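You operate a simulated robot arm through the tools that you are given. There is no shell and no other tool. Be economical: measure what you need, move in short steps, check, and stop when the job is done.

The job below is to be done with a simulated robot arm. You get a single attempt, and the scene is never put back.

TASK
Close the open pot and turn it in under the clear hood.
Fine: free the turntable, turn it one seat either way and lock it again.

Only the result counts: the job must be done as asked and must still hold three seconds after the hand-in. Knocking over, shifting, dropping, spilling or breaking anything else fails it.

THE ROBOT
A 7-joint arm with a two-finger parallel gripper, fixed in place. Base frame: the origin is at the foot of the arm, x ahead of it, y to its left, z up; the work surface is at about z = 820. Readings come in mm, degrees, newtons and seconds.
With the tool pointing down near the work surface it reaches from about 300 to 700 mm from the base axis. Its first joint turns from -66.0 to 66.0 degrees. Payload 1.57 kg.
The tool frame sits at the grasp point between the pads (the TCP): z along the fingers, y along the line on which they close. The tips reach 30 mm beyond it. Largest opening 110 mm; finger width 24, thickness 12; the body of the gripper, 48 by 112 mm, starts 78 mm behind the TCP.
Orientation is told as [roll, pitch, yaw] about the base's x, y, z axes, in that order, counted from this pose: with the fingers straight down and closing along the base's y, the tool's x points along the base's -x, its y along +y and its z along -z.

THE INTERFACE
- The arm moves only by the tool arm_command. Its argument "deltas" is a list of rows, each a list of 6 numbers: the shift along the tool's x, y, z in mm, then the turn, a rotation vector about the tool's x, y, z in degrees. In form: [[x, y, z, rx, ry, rz], ...]. A call has 1 to 10 rows; each row is the pose to reach, as a shift and turn from the pose commanded when the call began, along the tool's axes at that moment. "grip" is the closure, from 0 (fully open) to 1 (shut), set as the call begins (left out, the last holds). A row lasts 0.2 s, in which the tool goes at most 50 mm and 8.6 degrees; a call with a longer step from one row to the next is refused whole, and so is a gripper value outside its range. A pose out of reach is approached as far as the arm can. The call stops where the force on the tool passes 40 N (or 10 N more than at its start, if that is more) or the arm is blocked; 0.2 s more then pass. The fingers move at their own pace (about 108 mm/s each) and stop on an object; they squeeze with about 39 N. The grip force told is the motor's: it shows also when the fingers shut on nothing. Time passes only in rows, and 0.2 s behind the last, so rows that repeat a pose let the fingers close. The reply holds the time, the measured pose of the TCP, the force on the tool along the base axes, the opening and the grip force, in the units named above and with some noise, with the torque about the TCP (base axes, N m) and any sound that the robot's microphone picked up.
- Cameras (640 x 400 px; columns grow to the right, rows downward): "scene" is fixed at [147.7, -378.5, 1415]; the picture's right is [0.87, -0.49, 0.00], its down [-0.21, -0.38, -0.90] and it looks along [0.44, 0.79, -0.43] (base axes); focal length 283 px, centre (320, 200). "wrist" rides on the gripper at [70, 16, -141] in the tool frame; the picture's right is [-0.23, 0.97, 0.00], its down [-0.86, -0.20, -0.48] and it looks along [-0.47, -0.11, 0.88] (tool axes); focal length 222 px, centre (320, 200).
- capture(camera): a new picture of that camera. It takes no simulated time.
- point_at(camera, pixels): for up to 12 pixels [column, row] of the newest picture of that camera ("zoom" is the newest enlarged one), the place [x, y, z] in the base frame of the surface seen there, good to about 2 mm, but the place of the scene camera against the robot may be out by one fixed shift of up to 12 mm in any direction. It takes no simulated time.
- enlarge(camera, box): a new picture of the part [left, top, right, bottom] of that camera's present view, enlarged. It takes no simulated time.
- hand_in(): hands the job in; it is judged then, once.

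Keep the steps short. Do not move on a guess: measure, check each grasp and each placing, and mend mistakes. In all there are 80 turns and 38 pictures (those below and enlarged ones count). Leave the gripper open and the arm clear of the work at the hand-in unless told otherwise, and finish with a single line.

The tools are called as name(argument=value, ...) on one line, values as JSON. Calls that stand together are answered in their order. arm_command: Moves the arm, as the interface text tells. Its arguments: {"type":"object","properties":{"deltas":{"type":"array","items":{"type":"array","items":{"type":"number"}}},"grip":{"type":"number"}},"required":["deltas"]} The other tools are called the same way: capture (camera) takes a picture; point_at (camera, pixels) gives the place of the surface under pixels of a picture; enlarge (camera, box) takes an enlarged picture of a part of a camera's view; hand_in () hands the job in.

At the start:

```text
clock: 0.0
position: [354.6, 64.5, 1324.8]
tcp_rot: [0.1, 0.0, 0.0]
force: [0.1, -0.2, -1.0]
ft_torque: [-0.04, -0.03, -0.01]
width: 110.1
gripper_force: 0.0
```

scene: 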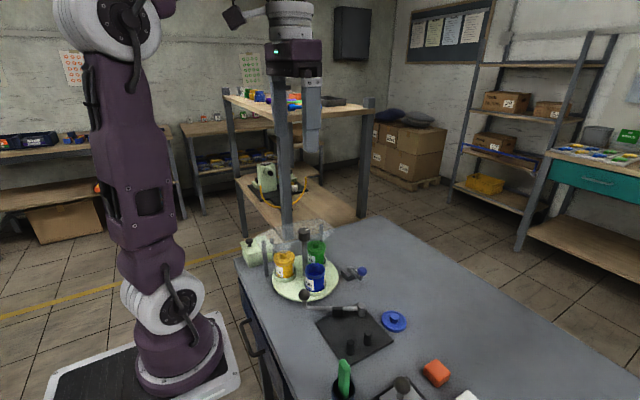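
wrist: 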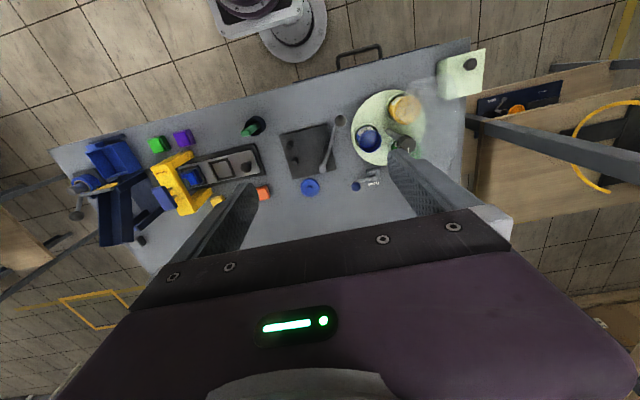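

I see the turntable with three pots, a blue lid on the table, and some latch and lever parts. I'll enlarge those areas for detail.

enlarge(camera="scene", box=[230, 210, 390, 310])

enlarge(camera="scene", box=[290, 280, 482, 400])

enlarge(camera="wrist", box=[270, 70, 494, 210])

```text
4.00 times, centred on (310, 260) of scene
```

zoom: 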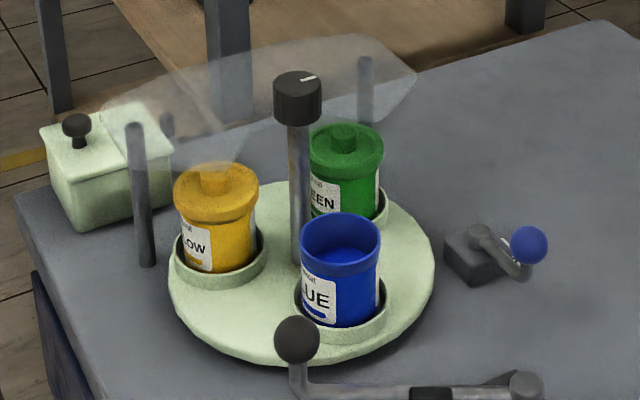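

```text
3.33 times, centred on (386, 340) of scene
```

zoom: 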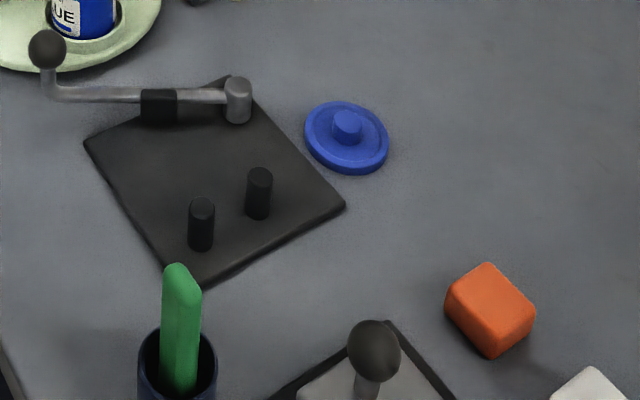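

```text
2.86 times, centred on (382, 140) of wrist
```

zoom: 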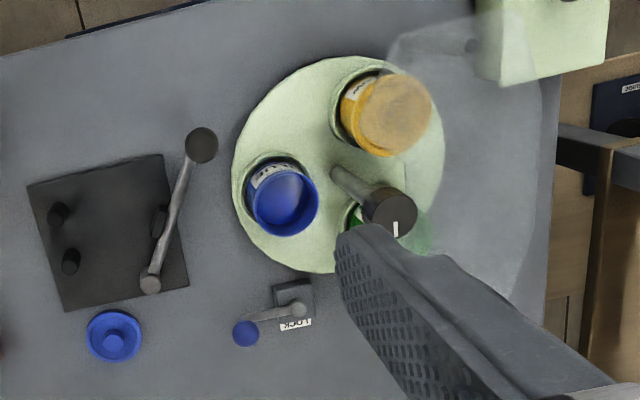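

Next I'll measure the main features in the wrist zoom.

point_at(camera="zoom", pixels=[[115, 345], [246, 334], [300, 308], [285, 200], [390, 210], [390, 110], [202, 145], [150, 284], [262, 95], [292, 290], [296, 326], [480, 120]])

point_at(camera="wrist", pixels=[[310, 187], [356, 186], [368, 138], [403, 146], [404, 109], [340, 120], [324, 170], [470, 64]])

```text
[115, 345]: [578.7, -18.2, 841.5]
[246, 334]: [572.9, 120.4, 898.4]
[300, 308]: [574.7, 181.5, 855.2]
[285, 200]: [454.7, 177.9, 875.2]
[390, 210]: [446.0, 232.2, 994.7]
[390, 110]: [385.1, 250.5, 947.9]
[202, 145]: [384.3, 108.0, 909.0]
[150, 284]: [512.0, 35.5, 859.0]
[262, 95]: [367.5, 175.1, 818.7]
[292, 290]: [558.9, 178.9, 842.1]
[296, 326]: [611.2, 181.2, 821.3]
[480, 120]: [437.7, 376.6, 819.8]
```

```text
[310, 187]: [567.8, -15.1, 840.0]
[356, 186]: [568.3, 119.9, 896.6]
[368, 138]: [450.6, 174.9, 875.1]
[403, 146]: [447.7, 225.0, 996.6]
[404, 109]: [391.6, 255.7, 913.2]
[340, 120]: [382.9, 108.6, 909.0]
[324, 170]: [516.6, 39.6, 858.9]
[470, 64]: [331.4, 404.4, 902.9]
```

The blue lever is labelled LOCK. I'll move closer and higher up the table to view the lock and the turntable properly.

arm_command(deltas=[[-15, 10, 40, 0, 0, 0], [-30, 25, 80, 0, 0, 0], [-45, 40, 120, 0, 0, 0], [-50, 50, 155, 0, 0, 0]], grip=0)

capture(camera="wrist")

```text
clock: 1.0
position: [404.8, 114.1, 1170.9]
tcp_rot: [0.0, 0.0, 0.1]
force: [0.1, -0.2, 0.0]
ft_torque: [0.0, 0.02, 0.02]
width: 109.9
gripper_force: 0.0
```

```text
32 pictures are left
```

wrist: 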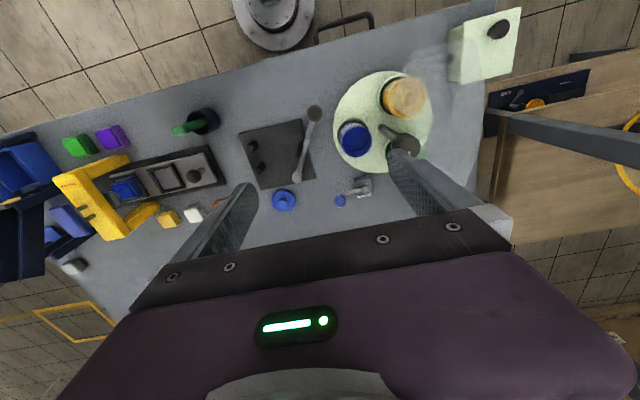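

enlarge(camera="wrist", box=[310, 30, 502, 210])

enlarge(camera="wrist", box=[320, 165, 400, 215])

enlarge(camera="scene", box=[330, 255, 378, 285])

```text
2.22 times, centred on (406, 120) of wrist
```

zoom: 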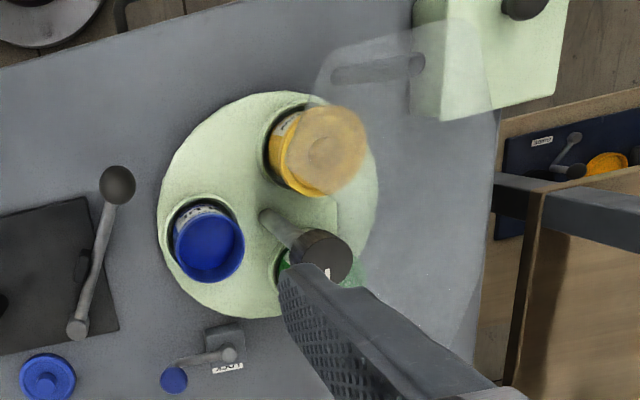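

```text
8.00 times, centred on (360, 190) of wrist
```

zoom: 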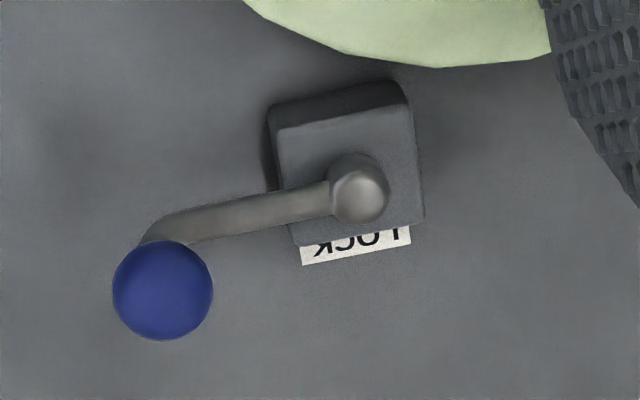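

```text
13.33 times, centred on (354, 270) of scene
```

zoom: 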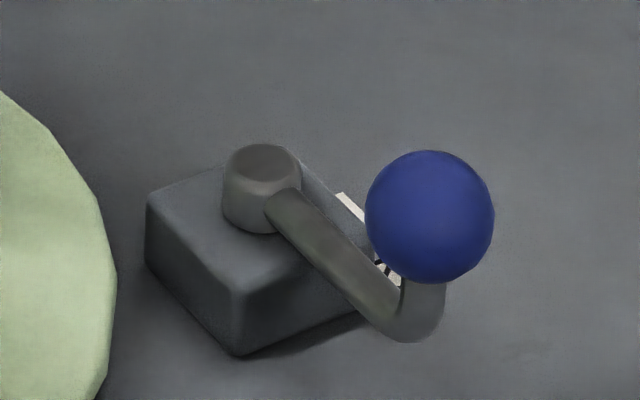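

I need the heights of the hood, knob, pots, lid and lock lever, so I'll take a fresh scene zoom.

enlarge(camera="scene", box=[230, 210, 390, 310])

point_at(camera="zoom", pixels=[[297, 78], [298, 120], [210, 172], [343, 130], [340, 222], [340, 260], [305, 252], [378, 250], [365, 62], [135, 128], [270, 50], [390, 75]])

point_at(camera="zoom", pixels=[[215, 140], [110, 110], [410, 80], [150, 265], [430, 260], [172, 300], [260, 360], [530, 245], [480, 235], [130, 95], [240, 145], [340, 270]])

```text
4.00 times, centred on (310, 260) of scene
```

zoom: 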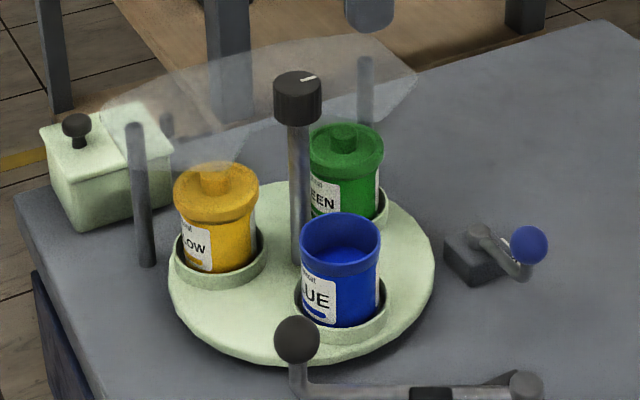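

```text
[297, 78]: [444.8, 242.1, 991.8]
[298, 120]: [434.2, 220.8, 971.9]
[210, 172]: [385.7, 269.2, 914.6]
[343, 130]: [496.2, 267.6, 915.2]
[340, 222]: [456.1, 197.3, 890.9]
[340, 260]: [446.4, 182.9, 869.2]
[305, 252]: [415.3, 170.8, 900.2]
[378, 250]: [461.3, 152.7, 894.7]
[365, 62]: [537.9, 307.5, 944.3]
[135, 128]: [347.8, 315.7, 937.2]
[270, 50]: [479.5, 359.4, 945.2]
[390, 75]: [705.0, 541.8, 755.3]
```

```text
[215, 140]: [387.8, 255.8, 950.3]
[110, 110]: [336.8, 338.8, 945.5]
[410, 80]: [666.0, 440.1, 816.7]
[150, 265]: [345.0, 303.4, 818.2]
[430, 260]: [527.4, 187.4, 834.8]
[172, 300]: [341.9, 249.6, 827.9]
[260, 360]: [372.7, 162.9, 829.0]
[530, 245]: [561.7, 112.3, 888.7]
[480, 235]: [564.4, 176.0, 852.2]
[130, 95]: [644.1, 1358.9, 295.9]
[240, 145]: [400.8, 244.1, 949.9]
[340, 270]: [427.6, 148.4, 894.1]
```

The lid is at about (572, -17) with its knob top near z 841. I'll move above it to look closer.

arm_command(deltas=[[-35, -26, 0, 0, 0, 0], [-70, -52, 20, 0, 0, 0], [-105, -80, 50, 0, 0, 0], [-140, -105, 90, 0, 0, 0], [-165, -125, 130, 0, 0, 0], [-168, -131, 170, 0, 0, 0]])

enlarge(camera="wrist", box=[260, 90, 420, 190])

```text
refused: row 3 steps farther than a row can; nothing moved
```

```text
4.00 times, centred on (340, 140) of wrist
```

zoom: 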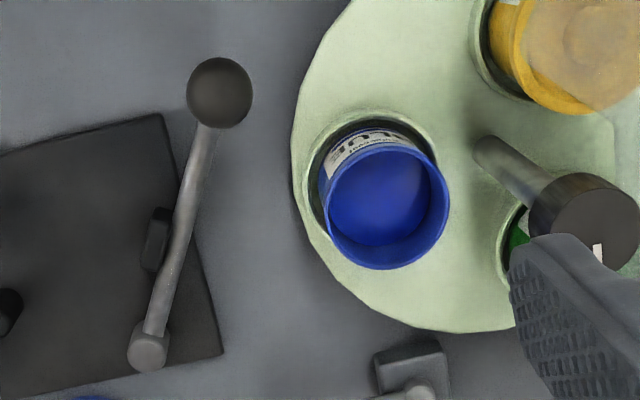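

The step was too long, so nothing moved. This view is still useful, so I'll measure the blue pot's rim here and resend the move in smaller steps.

point_at(camera="zoom", pixels=[[323, 200], [447, 200], [385, 145], [385, 267], [335, 165], [437, 240], [385, 195], [580, 215], [340, 244], [432, 165], [620, 195], [560, 190]])

arm_command(deltas=[[-28, -22, 15, 0, 0, 0], [-56, -44, 35, 0, 0, 0], [-84, -66, 60, 0, 0, 0], [-112, -88, 90, 0, 0, 0], [-140, -110, 120, 0, 0, 0], [-168, -131, 150, 0, 0, 0], [-168, -131, 170, 0, 0, 0]])

enlarge(camera="wrist", box=[240, 90, 400, 190])

```text
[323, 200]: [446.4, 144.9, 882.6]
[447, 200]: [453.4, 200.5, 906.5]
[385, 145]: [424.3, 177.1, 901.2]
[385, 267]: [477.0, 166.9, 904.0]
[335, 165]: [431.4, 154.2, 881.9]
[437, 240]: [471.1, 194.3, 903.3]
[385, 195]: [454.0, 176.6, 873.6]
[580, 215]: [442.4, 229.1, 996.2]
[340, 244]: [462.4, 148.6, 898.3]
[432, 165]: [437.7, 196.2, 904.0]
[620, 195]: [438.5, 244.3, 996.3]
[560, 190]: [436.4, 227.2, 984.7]
```

```text
clock: 2.6
position: [573.2, -17.0, 999.0]
tcp_rot: [0.0, 0.0, 0.0]
force: [0.1, -0.3, 0.6]
ft_torque: [0.0, 0.0, 0.03]
width: 109.9
gripper_force: 0.2
```

```text
4.00 times, centred on (320, 140) of wrist
```

zoom: 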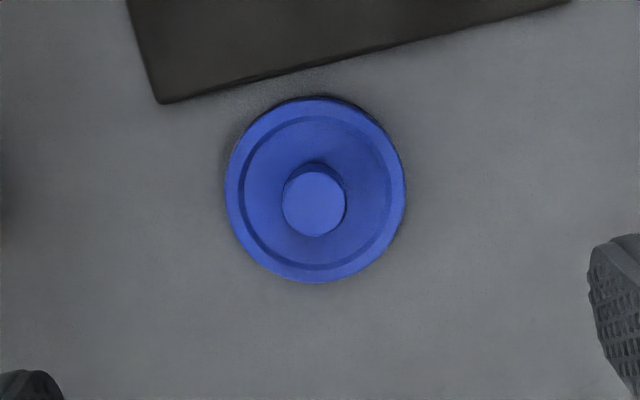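

point_at(camera="zoom", pixels=[[314, 205], [286, 203], [343, 203], [314, 175], [314, 235], [230, 190], [403, 190], [316, 100], [316, 280], [262, 190], [370, 190], [314, 252]])

```text
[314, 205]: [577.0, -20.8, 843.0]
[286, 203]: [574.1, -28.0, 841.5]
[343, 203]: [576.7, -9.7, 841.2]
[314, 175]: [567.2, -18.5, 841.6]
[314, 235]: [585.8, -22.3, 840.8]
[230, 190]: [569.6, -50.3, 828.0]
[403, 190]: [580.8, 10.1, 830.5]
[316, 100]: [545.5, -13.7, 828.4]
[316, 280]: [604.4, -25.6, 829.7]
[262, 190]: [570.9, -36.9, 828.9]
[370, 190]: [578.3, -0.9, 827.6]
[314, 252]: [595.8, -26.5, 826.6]
```

The lid centre is (575.5, -19.5). Its knob is 19 mm across, running from z 828 to 842. I'll go down so the tips end about 2 mm above the flange, then grip the knob.

arm_command(deltas=[[-2.5, -2.5, 45, 0, 0, 0], [-2.5, -2.5, 90, 0, 0, 0], [-2.5, -2.5, 120, 0, 0, 0], [-2.5, -2.5, 137.5, 0, 0, 0], [-2.5, -2.5, 137.5, 0, 0, 0]])

arm_command(deltas=[[0, 0, 0, 0, 0, 0], [0, 0, 0, 0, 0, 0], [0, 0, 0, 0, 0, 0]], grip=1)

```text
clock: 3.8
position: [576.4, -19.9, 861.8]
tcp_rot: [0.0, 0.0, 0.0]
force: [0.5, -0.4, -0.7]
ft_torque: [-0.03, 0.01, 0.02]
width: 110.0
gripper_force: 0.0
```

```text
clock: 4.6
position: [577.0, -22.1, 862.0]
tcp_rot: [0.1, 0.2, 0.0]
force: [-1.3, 0.6, -0.1]
ft_torque: [0.01, -0.01, 0.02]
width: 15.8
gripper_force: 31.4
```

The fingers stopped at 15.8 mm, so they are on the knob. I'll lift and check.

arm_command(deltas=[[0, 0, -30, 0, 0, 0], [0, 0, -75, 0, 0, 0], [0, 0, -120, 0, 0, 0], [0, 0, -150, 0, 0, 0]])

enlarge(camera="wrist", box=[160, 90, 480, 290])

enlarge(camera="scene", box=[350, 210, 510, 310])

```text
clock: 5.6
position: [574.1, -18.1, 1013.6]
tcp_rot: [0.0, 0.0, 0.0]
force: [-0.2, 0.2, -0.5]
ft_torque: [0.02, -0.02, 0.0]
width: 15.1
gripper_force: 30.6
```

```text
2.00 times, centred on (320, 190) of wrist
```

zoom: 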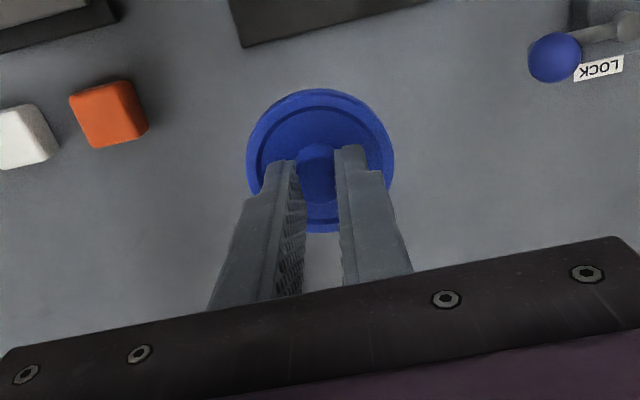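

```text
4.00 times, centred on (430, 260) of scene
```

zoom: 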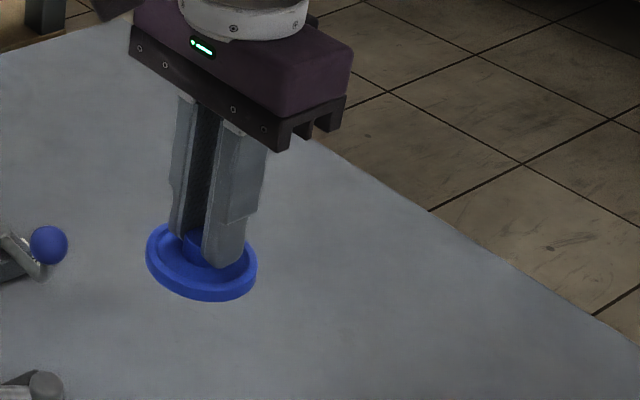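

The lid is held. I'll measure its position relative to the tool using its edges in a fresh wrist view.

enlarge(camera="wrist", box=[240, 110, 400, 210])

point_at(camera="zoom", pixels=[[177, 180], [460, 180], [325, 52], [325, 298], [240, 85], [400, 85], [205, 120], [435, 120], [320, 150], [325, 285], [230, 200], [420, 200]])

```text
4.00 times, centred on (320, 160) of wrist
```

zoom: 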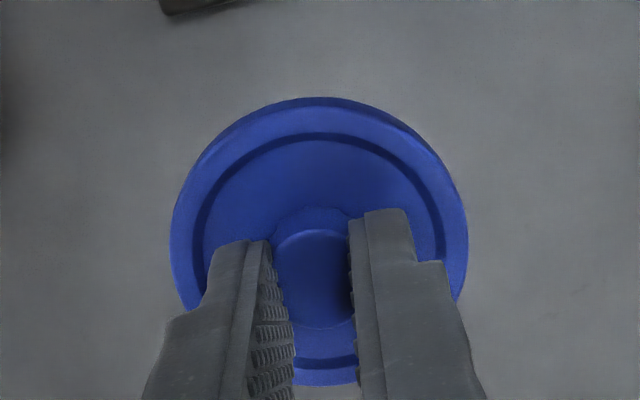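

```text
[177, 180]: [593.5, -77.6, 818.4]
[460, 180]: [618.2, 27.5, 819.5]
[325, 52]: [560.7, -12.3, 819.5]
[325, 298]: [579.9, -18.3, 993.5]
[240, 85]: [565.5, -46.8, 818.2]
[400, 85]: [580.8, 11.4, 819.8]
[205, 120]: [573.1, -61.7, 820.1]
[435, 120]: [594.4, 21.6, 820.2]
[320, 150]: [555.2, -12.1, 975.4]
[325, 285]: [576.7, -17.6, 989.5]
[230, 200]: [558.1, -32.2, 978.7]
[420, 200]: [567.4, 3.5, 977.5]
```

point_at(camera="zoom", pixels=[[320, 108], [320, 378], [174, 240], [464, 240], [318, 265], [281, 270], [348, 270], [318, 320], [320, 370], [180, 270], [462, 200], [176, 215]])

```text
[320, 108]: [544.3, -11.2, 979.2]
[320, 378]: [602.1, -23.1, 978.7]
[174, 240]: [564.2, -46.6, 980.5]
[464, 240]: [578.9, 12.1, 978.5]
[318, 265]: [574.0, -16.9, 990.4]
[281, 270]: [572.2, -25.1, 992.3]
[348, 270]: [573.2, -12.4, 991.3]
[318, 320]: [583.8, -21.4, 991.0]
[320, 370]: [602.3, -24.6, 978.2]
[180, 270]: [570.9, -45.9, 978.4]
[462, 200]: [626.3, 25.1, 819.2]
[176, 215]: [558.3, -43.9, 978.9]
```

The lid is centred on the TCP to within 1 mm. I'll hover beside the blue pot to measure its rim precisely.

arm_command(deltas=[[25, 24, 0, 0, 0, 0], [50, 48, 0, 0, 0, 0], [75, 72, 0, 0, 0, 0], [100, 96, 0, 0, 0, 0], [124, 118, 0, 0, 0, 0], [124, 118, 0, 0, 0, 0]])

enlarge(camera="wrist", box=[320, 80, 480, 180])

```text
clock: 7.0
position: [451.0, 97.2, 1012.6]
tcp_rot: [0.0, 0.0, 0.0]
force: [0.4, -0.2, 0.0]
ft_torque: [0.0, 0.01, 0.02]
width: 14.8
gripper_force: 30.8
```

```text
4.00 times, centred on (400, 130) of wrist
```

zoom: 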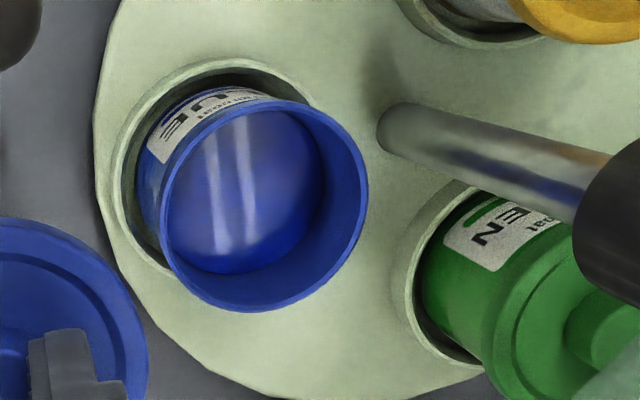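

point_at(camera="zoom", pixels=[[163, 210], [364, 200], [255, 104], [275, 306], [190, 142], [343, 275], [186, 277], [340, 135], [600, 315], [420, 130], [620, 230], [560, 260]])

```text
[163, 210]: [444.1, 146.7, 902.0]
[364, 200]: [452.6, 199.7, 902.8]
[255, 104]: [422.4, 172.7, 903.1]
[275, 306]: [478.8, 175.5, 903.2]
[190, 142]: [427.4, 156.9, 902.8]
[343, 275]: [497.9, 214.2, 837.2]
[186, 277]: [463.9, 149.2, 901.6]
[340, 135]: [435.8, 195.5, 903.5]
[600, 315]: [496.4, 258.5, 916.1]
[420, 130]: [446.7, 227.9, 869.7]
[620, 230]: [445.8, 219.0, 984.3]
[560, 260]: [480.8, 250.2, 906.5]
```

The rim centre is (450.5, 173.3) at z 903. I'll move above it and drop to just over the rim.

arm_command(deltas=[[0, 40, 0, 0, 0, 0], [0, 75.5, 0, 0, 0, 0], [0, 75.5, 30, 0, 0, 0], [0, 75.5, 55, 0, 0, 0], [0, 75.5, 55, 0, 0, 0]])

enlarge(camera="scene", box=[270, 220, 366, 280])

enlarge(camera="wrist", box=[240, 110, 400, 210])

```text
clock: 8.2
position: [450.7, 174.0, 955.1]
tcp_rot: [0.1, 0.0, -0.1]
force: [-0.2, 0.7, 1.3]
ft_torque: [0.01, 0.01, 0.04]
width: 14.9
gripper_force: 31.2
```

```text
6.67 times, centred on (318, 250) of scene
```

zoom: 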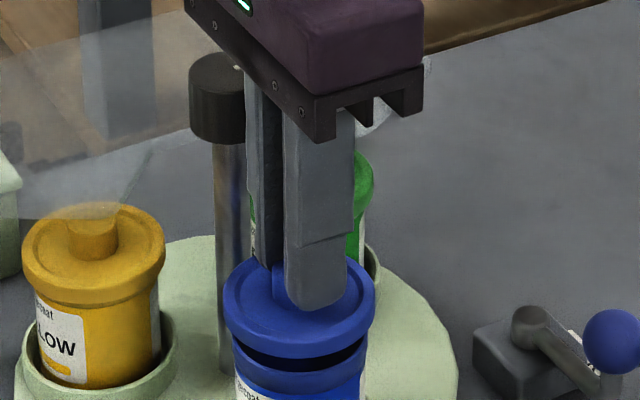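

```text
4.00 times, centred on (320, 160) of wrist
```

zoom: 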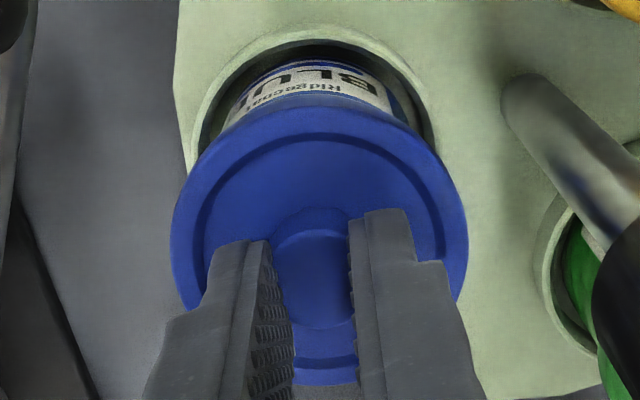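

The alignment looks good in the picture. I'll shift 1 mm in y and lower slowly.

arm_command(deltas=[[-0.5, -1, 3, 0, 0, 0], [-0.5, -1, 6, 0, 0, 0], [-0.5, -1, 9, 0, 0, 0], [-0.5, -1, 12, 0, 0, 0], [-0.5, -1, 15, 0, 0, 0], [-0.5, -1, 18, 0, 0, 0], [-0.5, -1, 20, 0, 0, 0]])

```text
clock: 9.8
position: [453.0, 174.4, 937.4]
tcp_rot: [0.1, -0.3, 0.0]
force: [-2.2, -0.2, 29.8]
ft_torque: [-0.17, 0.05, 0.03]
width: 15.5
gripper_force: 31.4
heard: snap
```

I heard a snap with 30 N of push at z 937, so the lid looks seated. I'll open partly to clear the turntable shaft.

arm_command(deltas=[[0, 0, -1, 0, 0, 0], [0, 0, -2, 0, 0, 0]], grip=0.66)

arm_command(deltas=[[0, 0, -20, 0, 0, 0], [0, 0, -60, 0, 0, 0], [0, 0, -105, 0, 0, 0]])

enlarge(camera="scene", box=[230, 210, 390, 310])

```text
clock: 10.4
position: [452.3, 172.9, 937.0]
tcp_rot: [-0.1, 0.2, -0.1]
force: [-0.1, -1.0, 0.8]
ft_torque: [0.0, 0.0, 0.01]
width: 37.5
gripper_force: 0.0
```

```text
clock: 11.2
position: [452.7, 175.6, 1042.2]
tcp_rot: [0.1, 0.0, 0.0]
force: [-0.2, -0.1, 0.4]
ft_torque: [0.01, 0.05, -0.01]
width: 37.4
gripper_force: 0.0
```

```text
4.00 times, centred on (310, 260) of scene
```

zoom: 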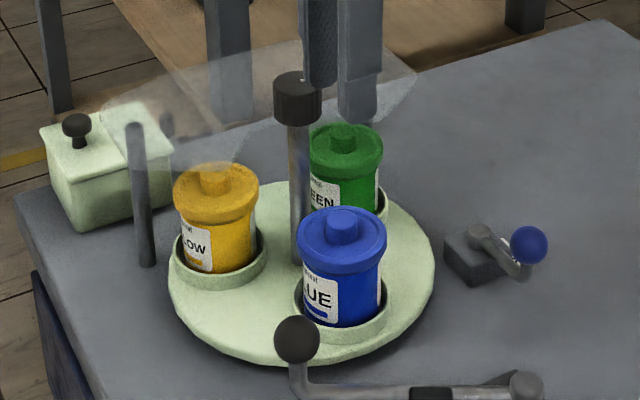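

The lid is seated. Next is the lock lever: I'll hover over its ball for a close look, moving out in x first and then y.

arm_command(deltas=[[-40, -16, 0, 0, 0, 0], [-80, -32, 0, 0, 0, 0], [-117, -48, 0, 0, 0, 0], [-117, -56, 35, 0, 0, 0], [-117, -56, 35, 0, 0, 0]], grip=0.45)

enlarge(camera="wrist", box=[260, 90, 420, 190])

```text
clock: 12.4
position: [568.2, 119.3, 1007.8]
tcp_rot: [0.0, 0.0, 0.1]
force: [0.2, 0.5, -0.3]
ft_torque: [0.03, 0.0, 0.0]
width: 60.7
gripper_force: 0.0
```

```text
4.00 times, centred on (340, 140) of wrist
```

zoom: 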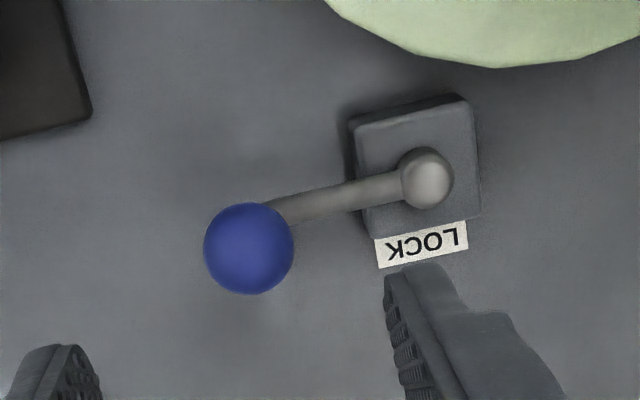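

point_at(camera="zoom", pixels=[[248, 245], [208, 245], [290, 245], [248, 207], [248, 288], [426, 175], [405, 180], [450, 180], [330, 200], [290, 210], [420, 110], [420, 215]])

```text
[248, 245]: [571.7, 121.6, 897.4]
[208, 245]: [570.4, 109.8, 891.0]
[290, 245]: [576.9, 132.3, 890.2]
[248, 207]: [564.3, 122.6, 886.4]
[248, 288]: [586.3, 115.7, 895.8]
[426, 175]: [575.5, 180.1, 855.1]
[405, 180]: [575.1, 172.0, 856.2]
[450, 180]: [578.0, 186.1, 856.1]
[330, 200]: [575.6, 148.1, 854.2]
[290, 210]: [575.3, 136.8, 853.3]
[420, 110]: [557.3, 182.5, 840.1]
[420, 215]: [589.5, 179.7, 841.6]
```

The ball centre is about (574, 120.5, 886), the pivot about (576, 179), and the lever arm's top is at z 854. I'll go down with the tips staying above the arm, then grip the ball.

arm_command(deltas=[[-5.8, 1.2, 40, 0, 0, 0], [-5.8, 1.2, 80, 0, 0, 0], [-5.8, 1.2, 114, 0, 0, 0], [-5.8, 1.2, 114, 0, 0, 0]])

arm_command(deltas=[[0, 0, 0, 0, 0, 0], [0, 0, 0, 0, 0, 0]], grip=1)

```text
clock: 13.4
position: [576.0, 120.7, 893.2]
tcp_rot: [-0.1, 0.0, 0.0]
force: [-0.5, 0.3, -0.1]
ft_torque: [0.0, 0.01, -0.01]
width: 60.4
gripper_force: 0.0
```

```text
clock: 14.0
position: [576.6, 120.2, 893.7]
tcp_rot: [0.0, 0.1, 0.0]
force: [0.6, -2.7, -3.6]
ft_torque: [-0.03, -0.18, -0.01]
width: 26.8
gripper_force: 37.8
```

The ball is gripped at 26.8 mm. I'll try swinging it gently outward (+x), about 12° along its arc.

arm_command(deltas=[[-4.1, 0.1, 0, 0, 0, -4], [-8.1, 0.6, 0, 0, 0, -8], [-12.2, 1.3, 0, 0, 0, -12]])

```text
clock: 14.8
position: [585.1, 121.3, 892.5]
tcp_rot: [0.1, 0.3, 12.2]
force: [-24.8, 2.5, -5.0]
ft_torque: [0.0, 0.29, 0.0]
width: 27.1
gripper_force: 38.1
```

The lever resists with 25 N and lags behind. I'll go back and try the other way to compare.

arm_command(deltas=[[6, -0.6, 0, 0, 0, 6], [12.2, -1.3, 0, 0, 0, 12], [16.3, -1.2, 0, 0, 0, 16], [20.3, -0.7, 0, 0, 0, 20], [24.4, 0, 0, 0, 0, 24]])

```text
clock: 15.7
position: [571.3, 121.5, 892.4]
tcp_rot: [0.5, -0.3, -5.1]
force: [2.7, 4.0, -6.9]
ft_torque: [0.04, -0.21, -0.12]
width: 26.8
gripper_force: 36.7
stopped in row 4: the force on the tool passed its limit at 42 N (the readings are from after the stop); the commanded pose is now the measured one
```

Inward is hard-blocked at 42 N after 5 mm. Outward gave more, so it is probably a stiff detent. I'll push outward further along the arc.

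arm_command(deltas=[[-5, 0, 0, 0, 0, -5], [-9.8, 0.1, 0, 0, 0, -10], [-14.8, 1.2, 0, 0, 0, -15], [-19.6, 2.8, 0, 0, 0, -20], [-24.4, 4.7, 0, 0, 0, -25], [-28.9, 7.1, 0, 0, 0, -30]])

```text
clock: 17.1
position: [601.3, 122.9, 893.0]
tcp_rot: [0.1, -0.5, 25.0]
force: [0.2, -0.5, 0.5]
ft_torque: [0.0, -0.04, -0.01]
width: 0.1
gripper_force: 21.0
```

The width is 0.1, so the fingers slipped off the ball. I'll look at where the ball is.

enlarge(camera="wrist", box=[240, 80, 480, 230])

enlarge(camera="scene", box=[310, 230, 406, 290])

```text
2.67 times, centred on (360, 155) of wrist
```

zoom: 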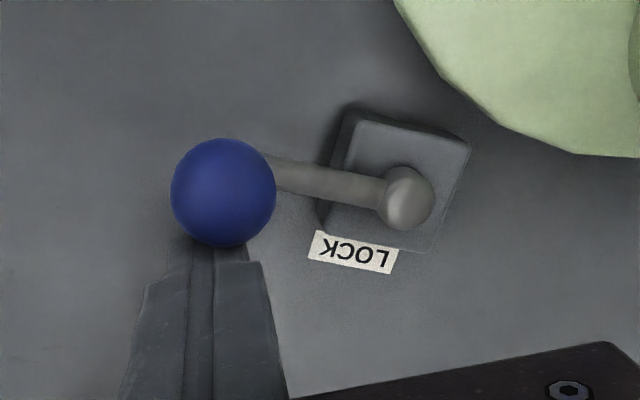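

```text
6.67 times, centred on (358, 260) of scene
```

zoom: 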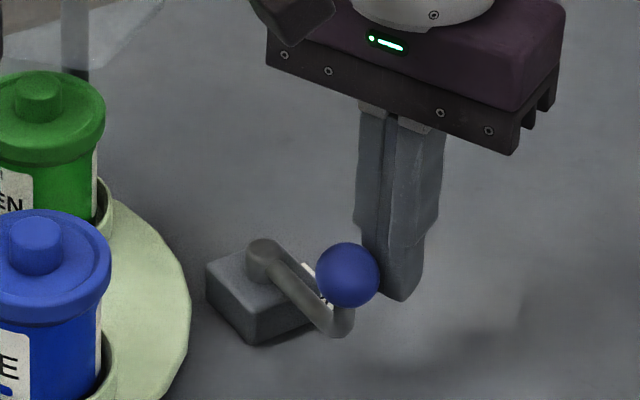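

point_at(camera="zoom", pixels=[[346, 262], [264, 244]])

enlarge(camera="wrist", box=[280, 110, 440, 210])

point_at(camera="zoom", pixels=[[174, 172], [110, 172], [240, 172], [174, 105], [174, 235], [447, 180], [350, 178]])

```text
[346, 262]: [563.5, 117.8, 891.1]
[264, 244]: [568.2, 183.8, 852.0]
```

```text
4.00 times, centred on (360, 160) of wrist
```

zoom: 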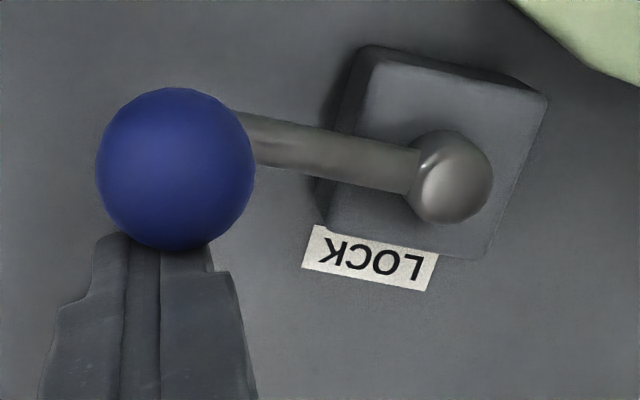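

```text
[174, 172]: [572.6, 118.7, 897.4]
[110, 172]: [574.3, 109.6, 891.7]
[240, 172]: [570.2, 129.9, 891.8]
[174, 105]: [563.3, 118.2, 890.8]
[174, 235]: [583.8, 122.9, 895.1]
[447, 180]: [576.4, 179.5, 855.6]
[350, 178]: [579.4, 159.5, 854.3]
```

The lever hardly moved; the pads just slid over the ball. I'll rise, turn the gripper to yaw 90 so the fingers close along the lever's travel direction, and re-centre over the ball with the gripper open.

arm_command(deltas=[[0, 0, -40, 0, 0, 0], [0, 0, -80, 0, 0, -8], [10, 4, -80, 0, 0, -16], [25.8, 9.4, -80, 0, 0, -24], [25.8, 9.4, -80, 0, 0, -32], [25.8, 9.4, -80, 0, 0, -40], [25.8, 9.4, -80, 0, 0, -48], [25.8, 9.4, -80, 0, 0, -56], [25.8, 9.4, -80, 0, 0, -64], [25.8, 9.4, -80, 0, 0, -65]], grip=0.45)

```text
clock: 19.3
position: [573.2, 122.3, 974.6]
tcp_rot: [-0.3, -0.4, 90.0]
force: [-0.1, 0.1, -0.3]
ft_torque: [-0.01, 0.01, 0.02]
width: 60.6
gripper_force: 0.1
```

arm_command(deltas=[[1.5, 0, 40, 0, 0, 0], [1.5, 0, 82, 0, 0, 0], [1.5, 0, 82, 0, 0, 0]])

arm_command(deltas=[[0, 0, 0, 0, 0, 0], [0, 0, 0, 0, 0, 0]], grip=1)

```text
clock: 20.1
position: [572.4, 119.0, 891.2]
tcp_rot: [-0.3, -0.4, 89.8]
force: [0.3, -0.7, 0.2]
ft_torque: [-0.02, -0.01, -0.03]
width: 60.3
gripper_force: 0.1
```

```text
clock: 20.7
position: [573.4, 117.1, 891.7]
tcp_rot: [-0.3, -0.4, 89.9]
force: [0.7, -1.2, -2.9]
ft_torque: [-0.04, -0.02, -0.05]
width: 26.5
gripper_force: 37.6
```

The ball is gripped across its travel direction. I'll push +x in small steps.

arm_command(deltas=[[0, -3, 0, 0, 0, -3], [-0.2, -6, 0, 0, 0, -6], [-0.5, -9, 0, 0, 0, -9], [-1.2, -12, 0, 0, 0, -12]])

```text
clock: 21.5
position: [574.5, 119.5, 892.1]
tcp_rot: [0.6, -0.2, 98.2]
force: [-15.6, -0.3, 16.6]
ft_torque: [0.41, 0.28, 0.04]
width: 26.9
gripper_force: 37.7
stopped in row 3: the force on the tool passed its limit at 44 N (the readings are from after the stop); the commanded pose is now the measured one
```

It is blocked outward at 44 N. I'll try inward from here.

arm_command(deltas=[[0, 2, 0, 0, 0, 3], [0, 5, 0, 0, 0, 6], [0, 8, 0, 0, 0, 9], [0, 11, 0, 0, 0, 12], [-0.5, 14, 0, 0, 0, 15]])

```text
clock: 22.7
position: [564.4, 118.5, 890.1]
tcp_rot: [0.5, -0.3, 83.3]
force: [3.4, 21.8, -11.5]
ft_torque: [0.18, -0.06, 0.0]
width: 27.3
gripper_force: 37.5
```

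The lever gives inward: it moved about 10 mm with little resistance. I'll follow the arc inward, turning the tool with it.

arm_command(deltas=[[-3.3, 0.5, 0, 0, 0, 6.2], [-5.1, 8.7, 0, 0, 0, 14.2], [-8, 16.6, 0, 0, 0, 22.2], [-12, 24, 0, 0, 0, 30.2], [-16.9, 30.7, 0, 0, 0, 38.2]])

```text
clock: 23.9
position: [534.5, 138.1, 890.2]
tcp_rot: [0.7, 0.5, 44.7]
force: [-17.3, -16.5, 0.4]
ft_torque: [-0.27, 0.27, 0.01]
width: 26.9
gripper_force: 37.9
```

It is tracking well, with the lever about half way. I'll continue along the arc.

arm_command(deltas=[[-0.9, 8.3, 0, 0, 0, 8], [-2.9, 16.5, 0, 0, 0, 16], [-6.1, 24.2, 0, 0, 0, 24], [-10.3, 31.5, 0, 0, 0, 32], [-14, 36.5, 0, 0, 0, 38]])

```text
clock: 24.5
position: [532.5, 143.9, 890.9]
tcp_rot: [-0.3, 0.2, 31.8]
force: [7.7, -7.4, -7.2]
ft_torque: [-0.1, -0.08, 0.04]
width: 26.9
gripper_force: 37.6
stopped in row 2: the force on the tool passed its limit at 47 N (the readings are from after the stop); the commanded pose is now the measured one
```

It hit a firm stop at about 50°, which is probably the free end. I'll release, rise and look.

arm_command(deltas=[[0, 0, 0, 0, 0, 0], [0, 0, 0, 0, 0, 0]], grip=0.5)

arm_command(deltas=[[0, 0, -40, 0, 0, 0], [0, 0, -80, 0, 0, 0], [0, 0, -125, 0, 0, 0]])

enlarge(camera="wrist", box=[240, 60, 480, 210])

enlarge(camera="scene", box=[230, 210, 390, 310])

```text
clock: 25.1
position: [531.8, 145.0, 890.7]
tcp_rot: [0.0, 0.0, 32.0]
force: [0.6, -0.6, 0.2]
ft_torque: [-0.01, -0.01, -0.01]
width: 54.7
gripper_force: 0.0
```

```text
clock: 25.9
position: [530.8, 146.4, 1015.6]
tcp_rot: [0.1, 0.1, 31.9]
force: [-0.2, 0.2, 0.4]
ft_torque: [0.01, -0.03, 0.02]
width: 54.9
gripper_force: 0.1
```

```text
2.67 times, centred on (360, 135) of wrist
```

zoom: 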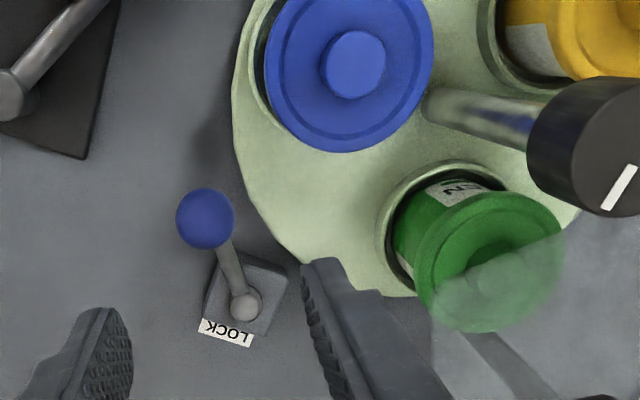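

```text
4.00 times, centred on (310, 260) of scene
```

zoom: 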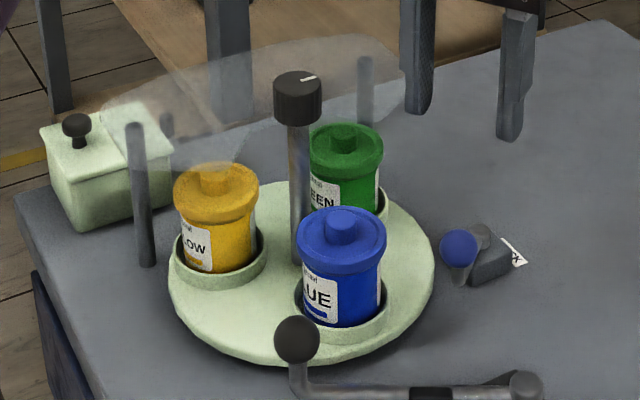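

The lever has swung to its other stop. Next I'll hover above the turntable knob with yaw 88, so I can turn clockwise to about -32, and measure the knob.

arm_command(deltas=[[0, 0, -45, 0, 0, -8], [6, 30, -45, 0, 0, -16], [12, 60, -45, 0, 0, -24], [18, 90, -45, 0, 0, -32], [25, 120, -45, 0, 0, -40], [25, 120, -45, 0, 0, -48], [25, 120, -45, 0, 0, -56], [25, 120, -45, 0, 0, -56]], grip=0.2)

enlarge(camera="wrist", box=[220, 60, 460, 210])

```text
clock: 27.7
position: [445.6, 233.8, 1061.4]
tcp_rot: [0.0, 0.1, 88.0]
force: [-0.2, 0.2, -0.1]
ft_torque: [-0.02, -0.01, 0.03]
width: 88.0
gripper_force: 0.2
```

```text
2.67 times, centred on (340, 135) of wrist
```

zoom: 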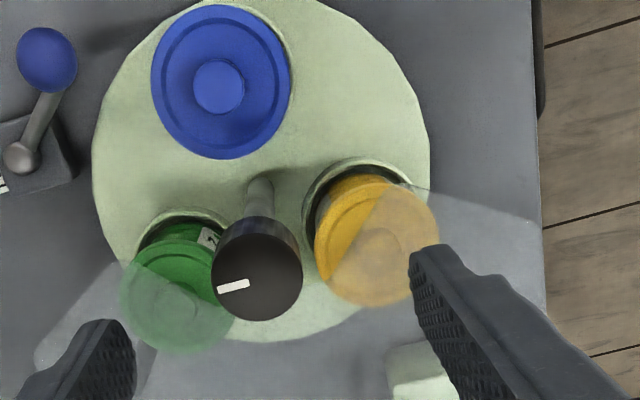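

point_at(camera="zoom", pixels=[[260, 275], [216, 278], [300, 278], [260, 237], [260, 316], [219, 290], [249, 283], [360, 200], [430, 192], [130, 265], [60, 340], [520, 215]])

```text
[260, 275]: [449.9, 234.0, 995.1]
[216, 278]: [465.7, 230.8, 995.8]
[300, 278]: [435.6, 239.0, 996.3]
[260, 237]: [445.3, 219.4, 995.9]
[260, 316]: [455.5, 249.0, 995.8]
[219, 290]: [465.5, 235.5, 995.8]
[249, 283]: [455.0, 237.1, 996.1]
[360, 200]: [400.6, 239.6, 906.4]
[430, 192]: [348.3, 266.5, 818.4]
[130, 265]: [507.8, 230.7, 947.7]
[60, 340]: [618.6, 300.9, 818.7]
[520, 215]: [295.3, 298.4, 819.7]
```

The knob centre is (450.4, 234.6), 31 mm across, top at z 996. The hood top is about z 950. I'll go down to TCP z 990 and grip.

arm_command(deltas=[[-1, -4.8, 35, 0, 0, 0], [-1, -4.8, 60, 0, 0, 0], [-1, -4.8, 71, 0, 0, 0], [-1, -4.8, 71, 0, 0, 0]], grip=0.45)

arm_command(deltas=[[0, 0, 0, 0, 0, 0], [0, 0, 0, 0, 0, 0]], grip=1)

```text
clock: 28.7
position: [451.2, 235.4, 990.7]
tcp_rot: [0.0, 0.1, 87.9]
force: [1.0, -0.2, -0.2]
ft_torque: [-0.01, -0.02, 0.01]
width: 60.3
gripper_force: 0.0
```

```text
clock: 29.3
position: [448.7, 235.9, 990.1]
tcp_rot: [0.1, 0.2, 87.9]
force: [-11.4, -1.7, -2.5]
ft_torque: [0.21, -0.39, -0.02]
width: 34.0
gripper_force: 41.5
```

The knob is gripped at 34 mm. I'll turn a little clockwise as a test, relieving the side load too.

arm_command(deltas=[[0, 1.7, 0, 0, 0, 0], [0, 1.7, 0, 0, 0, 5], [0, 1.7, 0, 0, 0, 10]])

enlarge(camera="scene", box=[230, 210, 390, 310])

```text
clock: 30.1
position: [450.8, 234.8, 990.4]
tcp_rot: [-0.1, 0.2, 77.7]
force: [6.6, -1.9, -6.8]
ft_torque: [-0.69, 0.52, 0.02]
width: 34.1
gripper_force: 41.5
```

```text
4.00 times, centred on (310, 260) of scene
```

zoom: 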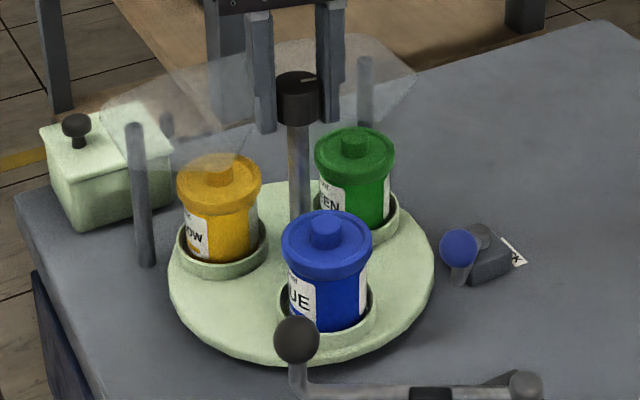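

The turntable is free and turning clockwise. I'll continue 80° and watch the forces.

arm_command(deltas=[[0, 0, 0, 0, 0, 8], [0, 0, 0, 0, 0, 16], [0, 0, 0, 0, 0, 24], [0, 0, 0, 0, 0, 32], [0, 0, 0, 0, 0, 40], [0, 0, 0, 0, 0, 48], [0, 0, 0, 0, 0, 56], [0, 0, 0, 0, 0, 64], [0, 0, 0, 0, 0, 72], [0, 0, 0, 0, 0, 80]])

```text
clock: 32.3
position: [449.2, 234.4, 990.0]
tcp_rot: [-0.1, -0.1, -2.3]
force: [12.3, -4.5, 22.8]
ft_torque: [0.46, 0.44, -0.01]
width: 33.8
gripper_force: 41.7
```

arm_command(deltas=[[0, 0, 0, 0, 0, 6], [0, 0, 0, 0, 0, 12], [0, 0, 0, 0, 0, 18], [0, 0, 0, 0, 0, 24], [0, 0, 0, 0, 0, 30], [0, 0, 0, 0, 0, 30]])

enlarge(camera="scene", box=[230, 210, 390, 310])

```text
clock: 33.7
position: [450.3, 235.0, 989.0]
tcp_rot: [-0.1, 0.0, -32.3]
force: [12.1, -0.1, 23.8]
ft_torque: [0.58, -0.13, -0.06]
width: 34.0
gripper_force: 41.6
```

```text
4.00 times, centred on (310, 260) of scene
```

zoom: 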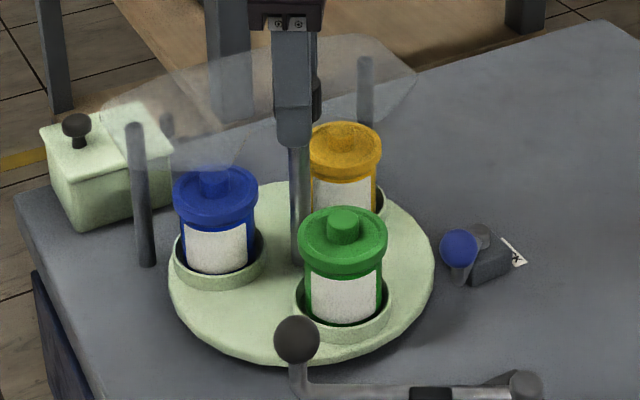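

Blue is now where yellow was, after 120.2° of turn. I'll open and rise.

arm_command(deltas=[[0, 0, 0, 0, 0, 0], [0, 0, 0, 0, 0, 0]], grip=0.4)

arm_command(deltas=[[0, 0, -30, 0, 0, 0], [0, 0, -70, 0, 0, 0], [0, 0, -70, 0, 0, 0]])

enlarge(camera="scene", box=[230, 210, 390, 310])

point_at(camera="zoom", pixels=[[302, 78], [315, 75], [343, 222], [345, 132], [214, 178]])

```text
clock: 34.3
position: [448.6, 235.4, 988.6]
tcp_rot: [-0.3, 0.1, -32.1]
force: [0.9, -0.4, -1.3]
ft_torque: [0.0, 0.0, 0.0]
width: 66.2
gripper_force: 0.0
```

```text
clock: 35.1
position: [450.2, 235.0, 1058.6]
tcp_rot: [-0.2, 0.0, -32.1]
force: [0.0, -0.1, -0.3]
ft_torque: [-0.01, 0.02, -0.02]
width: 65.9
gripper_force: 0.0
```

```text
4.00 times, centred on (310, 260) of scene
```

zoom: 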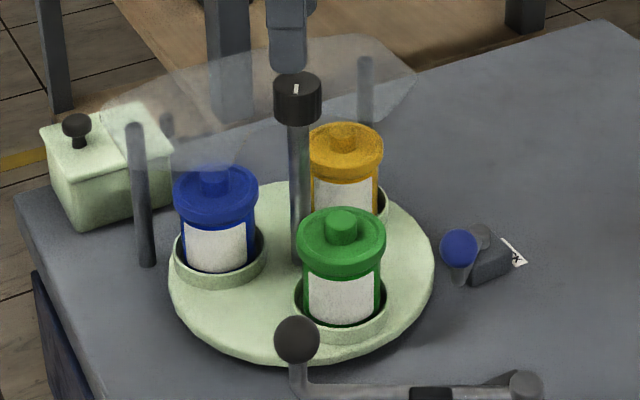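

```text
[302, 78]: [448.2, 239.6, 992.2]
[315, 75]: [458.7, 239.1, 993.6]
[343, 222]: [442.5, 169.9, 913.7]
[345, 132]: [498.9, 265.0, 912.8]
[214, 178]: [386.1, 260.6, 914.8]
```

The seats line up with the originals to within about a millimetre. Now I'll go back to the lock lever and hover over its ball at yaw 32.

arm_command(deltas=[[-15, -4, 0, 0, 0, -8], [-30, -8, 0, 0, 0, -16], [-60, -17, 0, 0, 0, -24], [-90, -25, 0, 0, 0, -32], [-117, -33, 0, 0, 0, -40], [-117, -33, 20, 0, 0, -48], [-117, -33, 40, 0, 0, -56], [-117, -33, 60, 0, 0, -64], [-117, -33, 60, 0, 0, -64]], grip=0.4)

enlarge(camera="wrist", box=[240, 90, 400, 190])

```text
clock: 37.1
position: [531.1, 144.7, 1000.2]
tcp_rot: [-0.2, 0.0, 32.1]
force: [-0.5, -0.1, -1.0]
ft_torque: [0.02, -0.03, 0.0]
width: 65.8
gripper_force: 0.0
```

```text
4.00 times, centred on (320, 140) of wrist
```

zoom: 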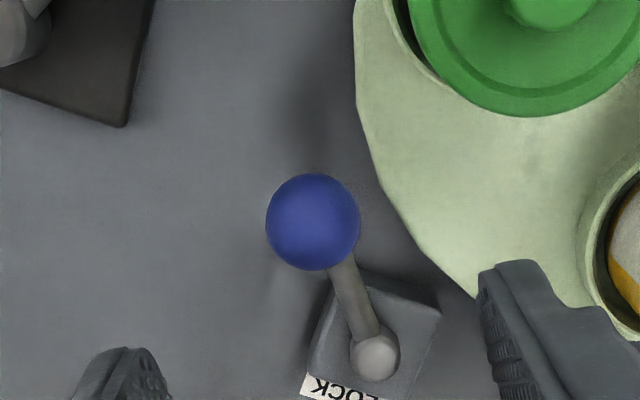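

point_at(camera="zoom", pixels=[[312, 222], [268, 222], [357, 222], [312, 178], [312, 268], [375, 355]])

```text
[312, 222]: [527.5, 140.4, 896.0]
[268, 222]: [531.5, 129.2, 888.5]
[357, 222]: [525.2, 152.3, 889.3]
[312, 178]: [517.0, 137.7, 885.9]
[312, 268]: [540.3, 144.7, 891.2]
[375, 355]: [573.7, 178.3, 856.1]
```

The ball centre is (529, 141). I'll narrow the opening to 44 mm, turn to yaw 40, go down and grip.

arm_command(deltas=[[3.7, -2, 0, 0, 0, -8], [3.7, -2, 40, 0, 0, -8], [3.7, -2, 80, 0, 0, -8], [3.7, -2, 109, 0, 0, -8], [3.7, -2, 109, 0, 0, -8]], grip=0.6)

arm_command(deltas=[[0, 0, 0, 0, 0, 0], [0, 0, 0, 0, 0, 0]], grip=1)

```text
clock: 38.3
position: [529.0, 140.6, 890.1]
tcp_rot: [-0.1, 0.2, 40.0]
force: [0.5, 0.2, 0.3]
ft_torque: [0.01, 0.01, -0.02]
width: 44.3
gripper_force: 0.1
```

```text
clock: 38.9
position: [527.8, 139.9, 890.3]
tcp_rot: [-0.1, 0.2, 39.9]
force: [-1.1, 0.2, -5.5]
ft_torque: [0.11, -0.14, -0.01]
width: 27.0
gripper_force: 37.9
```

Gripped. I'll swing the lever back along its arc to the lock position.

arm_command(deltas=[[-0.5, -8.1, 0, 0, 0, -7.7], [-2.1, -16.3, 0, 0, 0, -15.7], [-4.8, -24.3, 0, 0, 0, -23.7], [-8.7, -31.7, 0, 0, 0, -31.7], [-13.4, -38.6, 0, 0, 0, -39.7], [-16.8, -42.5, 0, 0, 0, -44.7], [-19.9, -45.4, 0, 0, 0, -48.7], [-21.5, -46.8, 0, 0, 0, -50]])

```text
clock: 40.7
position: [575.8, 119.3, 891.9]
tcp_rot: [0.1, 0.3, 89.9]
force: [-6.6, 0.1, -2.3]
ft_torque: [0.4, 0.04, -0.23]
width: 27.1
gripper_force: 37.7
```

It is back near the original position, with only a light force. I'll push it a little further to make sure it's against the stop.

arm_command(deltas=[[0, -2, 0, 0, 0, 0], [0, -4, 0, 0, 0, 0], [0, -6, 0, 0, 0, 0]])

```text
clock: 41.5
position: [574.8, 119.7, 890.1]
tcp_rot: [0.9, 0.4, 89.9]
force: [-15.1, -2.2, 14.4]
ft_torque: [0.34, 0.26, 0.06]
width: 26.9
gripper_force: 37.7
stopped in row 3: the force on the tool passed its limit at 44 N (the readings are from after the stop); the commanded pose is now the measured one
```

It's against the stop at the same place as at the start. I'll release, rise and check.

arm_command(deltas=[[0, 0, 0, 0, 0, 0], [0, 0, 0, 0, 0, 0]], grip=0.5)

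arm_command(deltas=[[0, 0, -40, 0, 0, 0], [0, 0, -85, 0, 0, 0], [0, 0, -130, 0, 0, 0], [0, 0, -150, 0, 0, 0]])

enlarge(camera="scene", box=[230, 210, 390, 310])

enlarge(camera="wrist", box=[240, 60, 480, 210])

```text
clock: 42.0
position: [576.5, 119.2, 890.5]
tcp_rot: [0.6, 0.3, 89.9]
force: [-0.5, 0.1, 0.4]
ft_torque: [-0.01, -0.04, -0.05]
width: 55.4
gripper_force: 0.1
```

```text
clock: 43.0
position: [577.1, 119.0, 1040.0]
tcp_rot: [0.7, 0.3, 89.9]
force: [0.3, 0.2, 0.1]
ft_torque: [0.0, 0.01, 0.0]
width: 55.3
gripper_force: 0.0
```

```text
4.00 times, centred on (310, 260) of scene
```

zoom: 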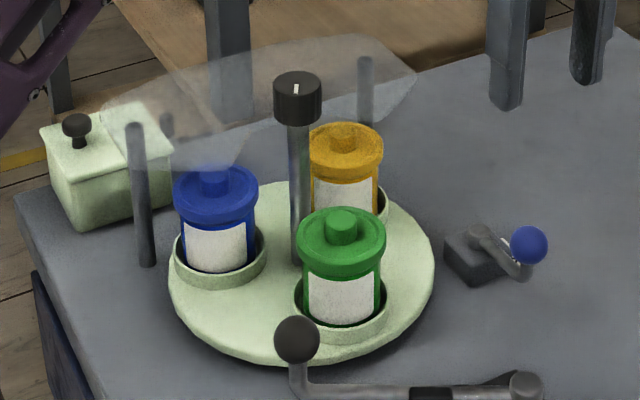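

```text
2.67 times, centred on (360, 135) of wrist
```

zoom: 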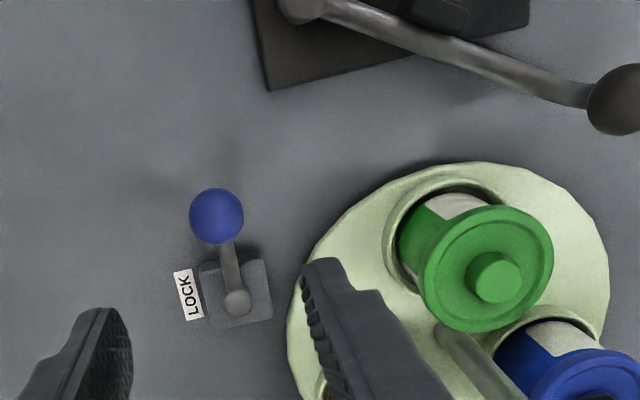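

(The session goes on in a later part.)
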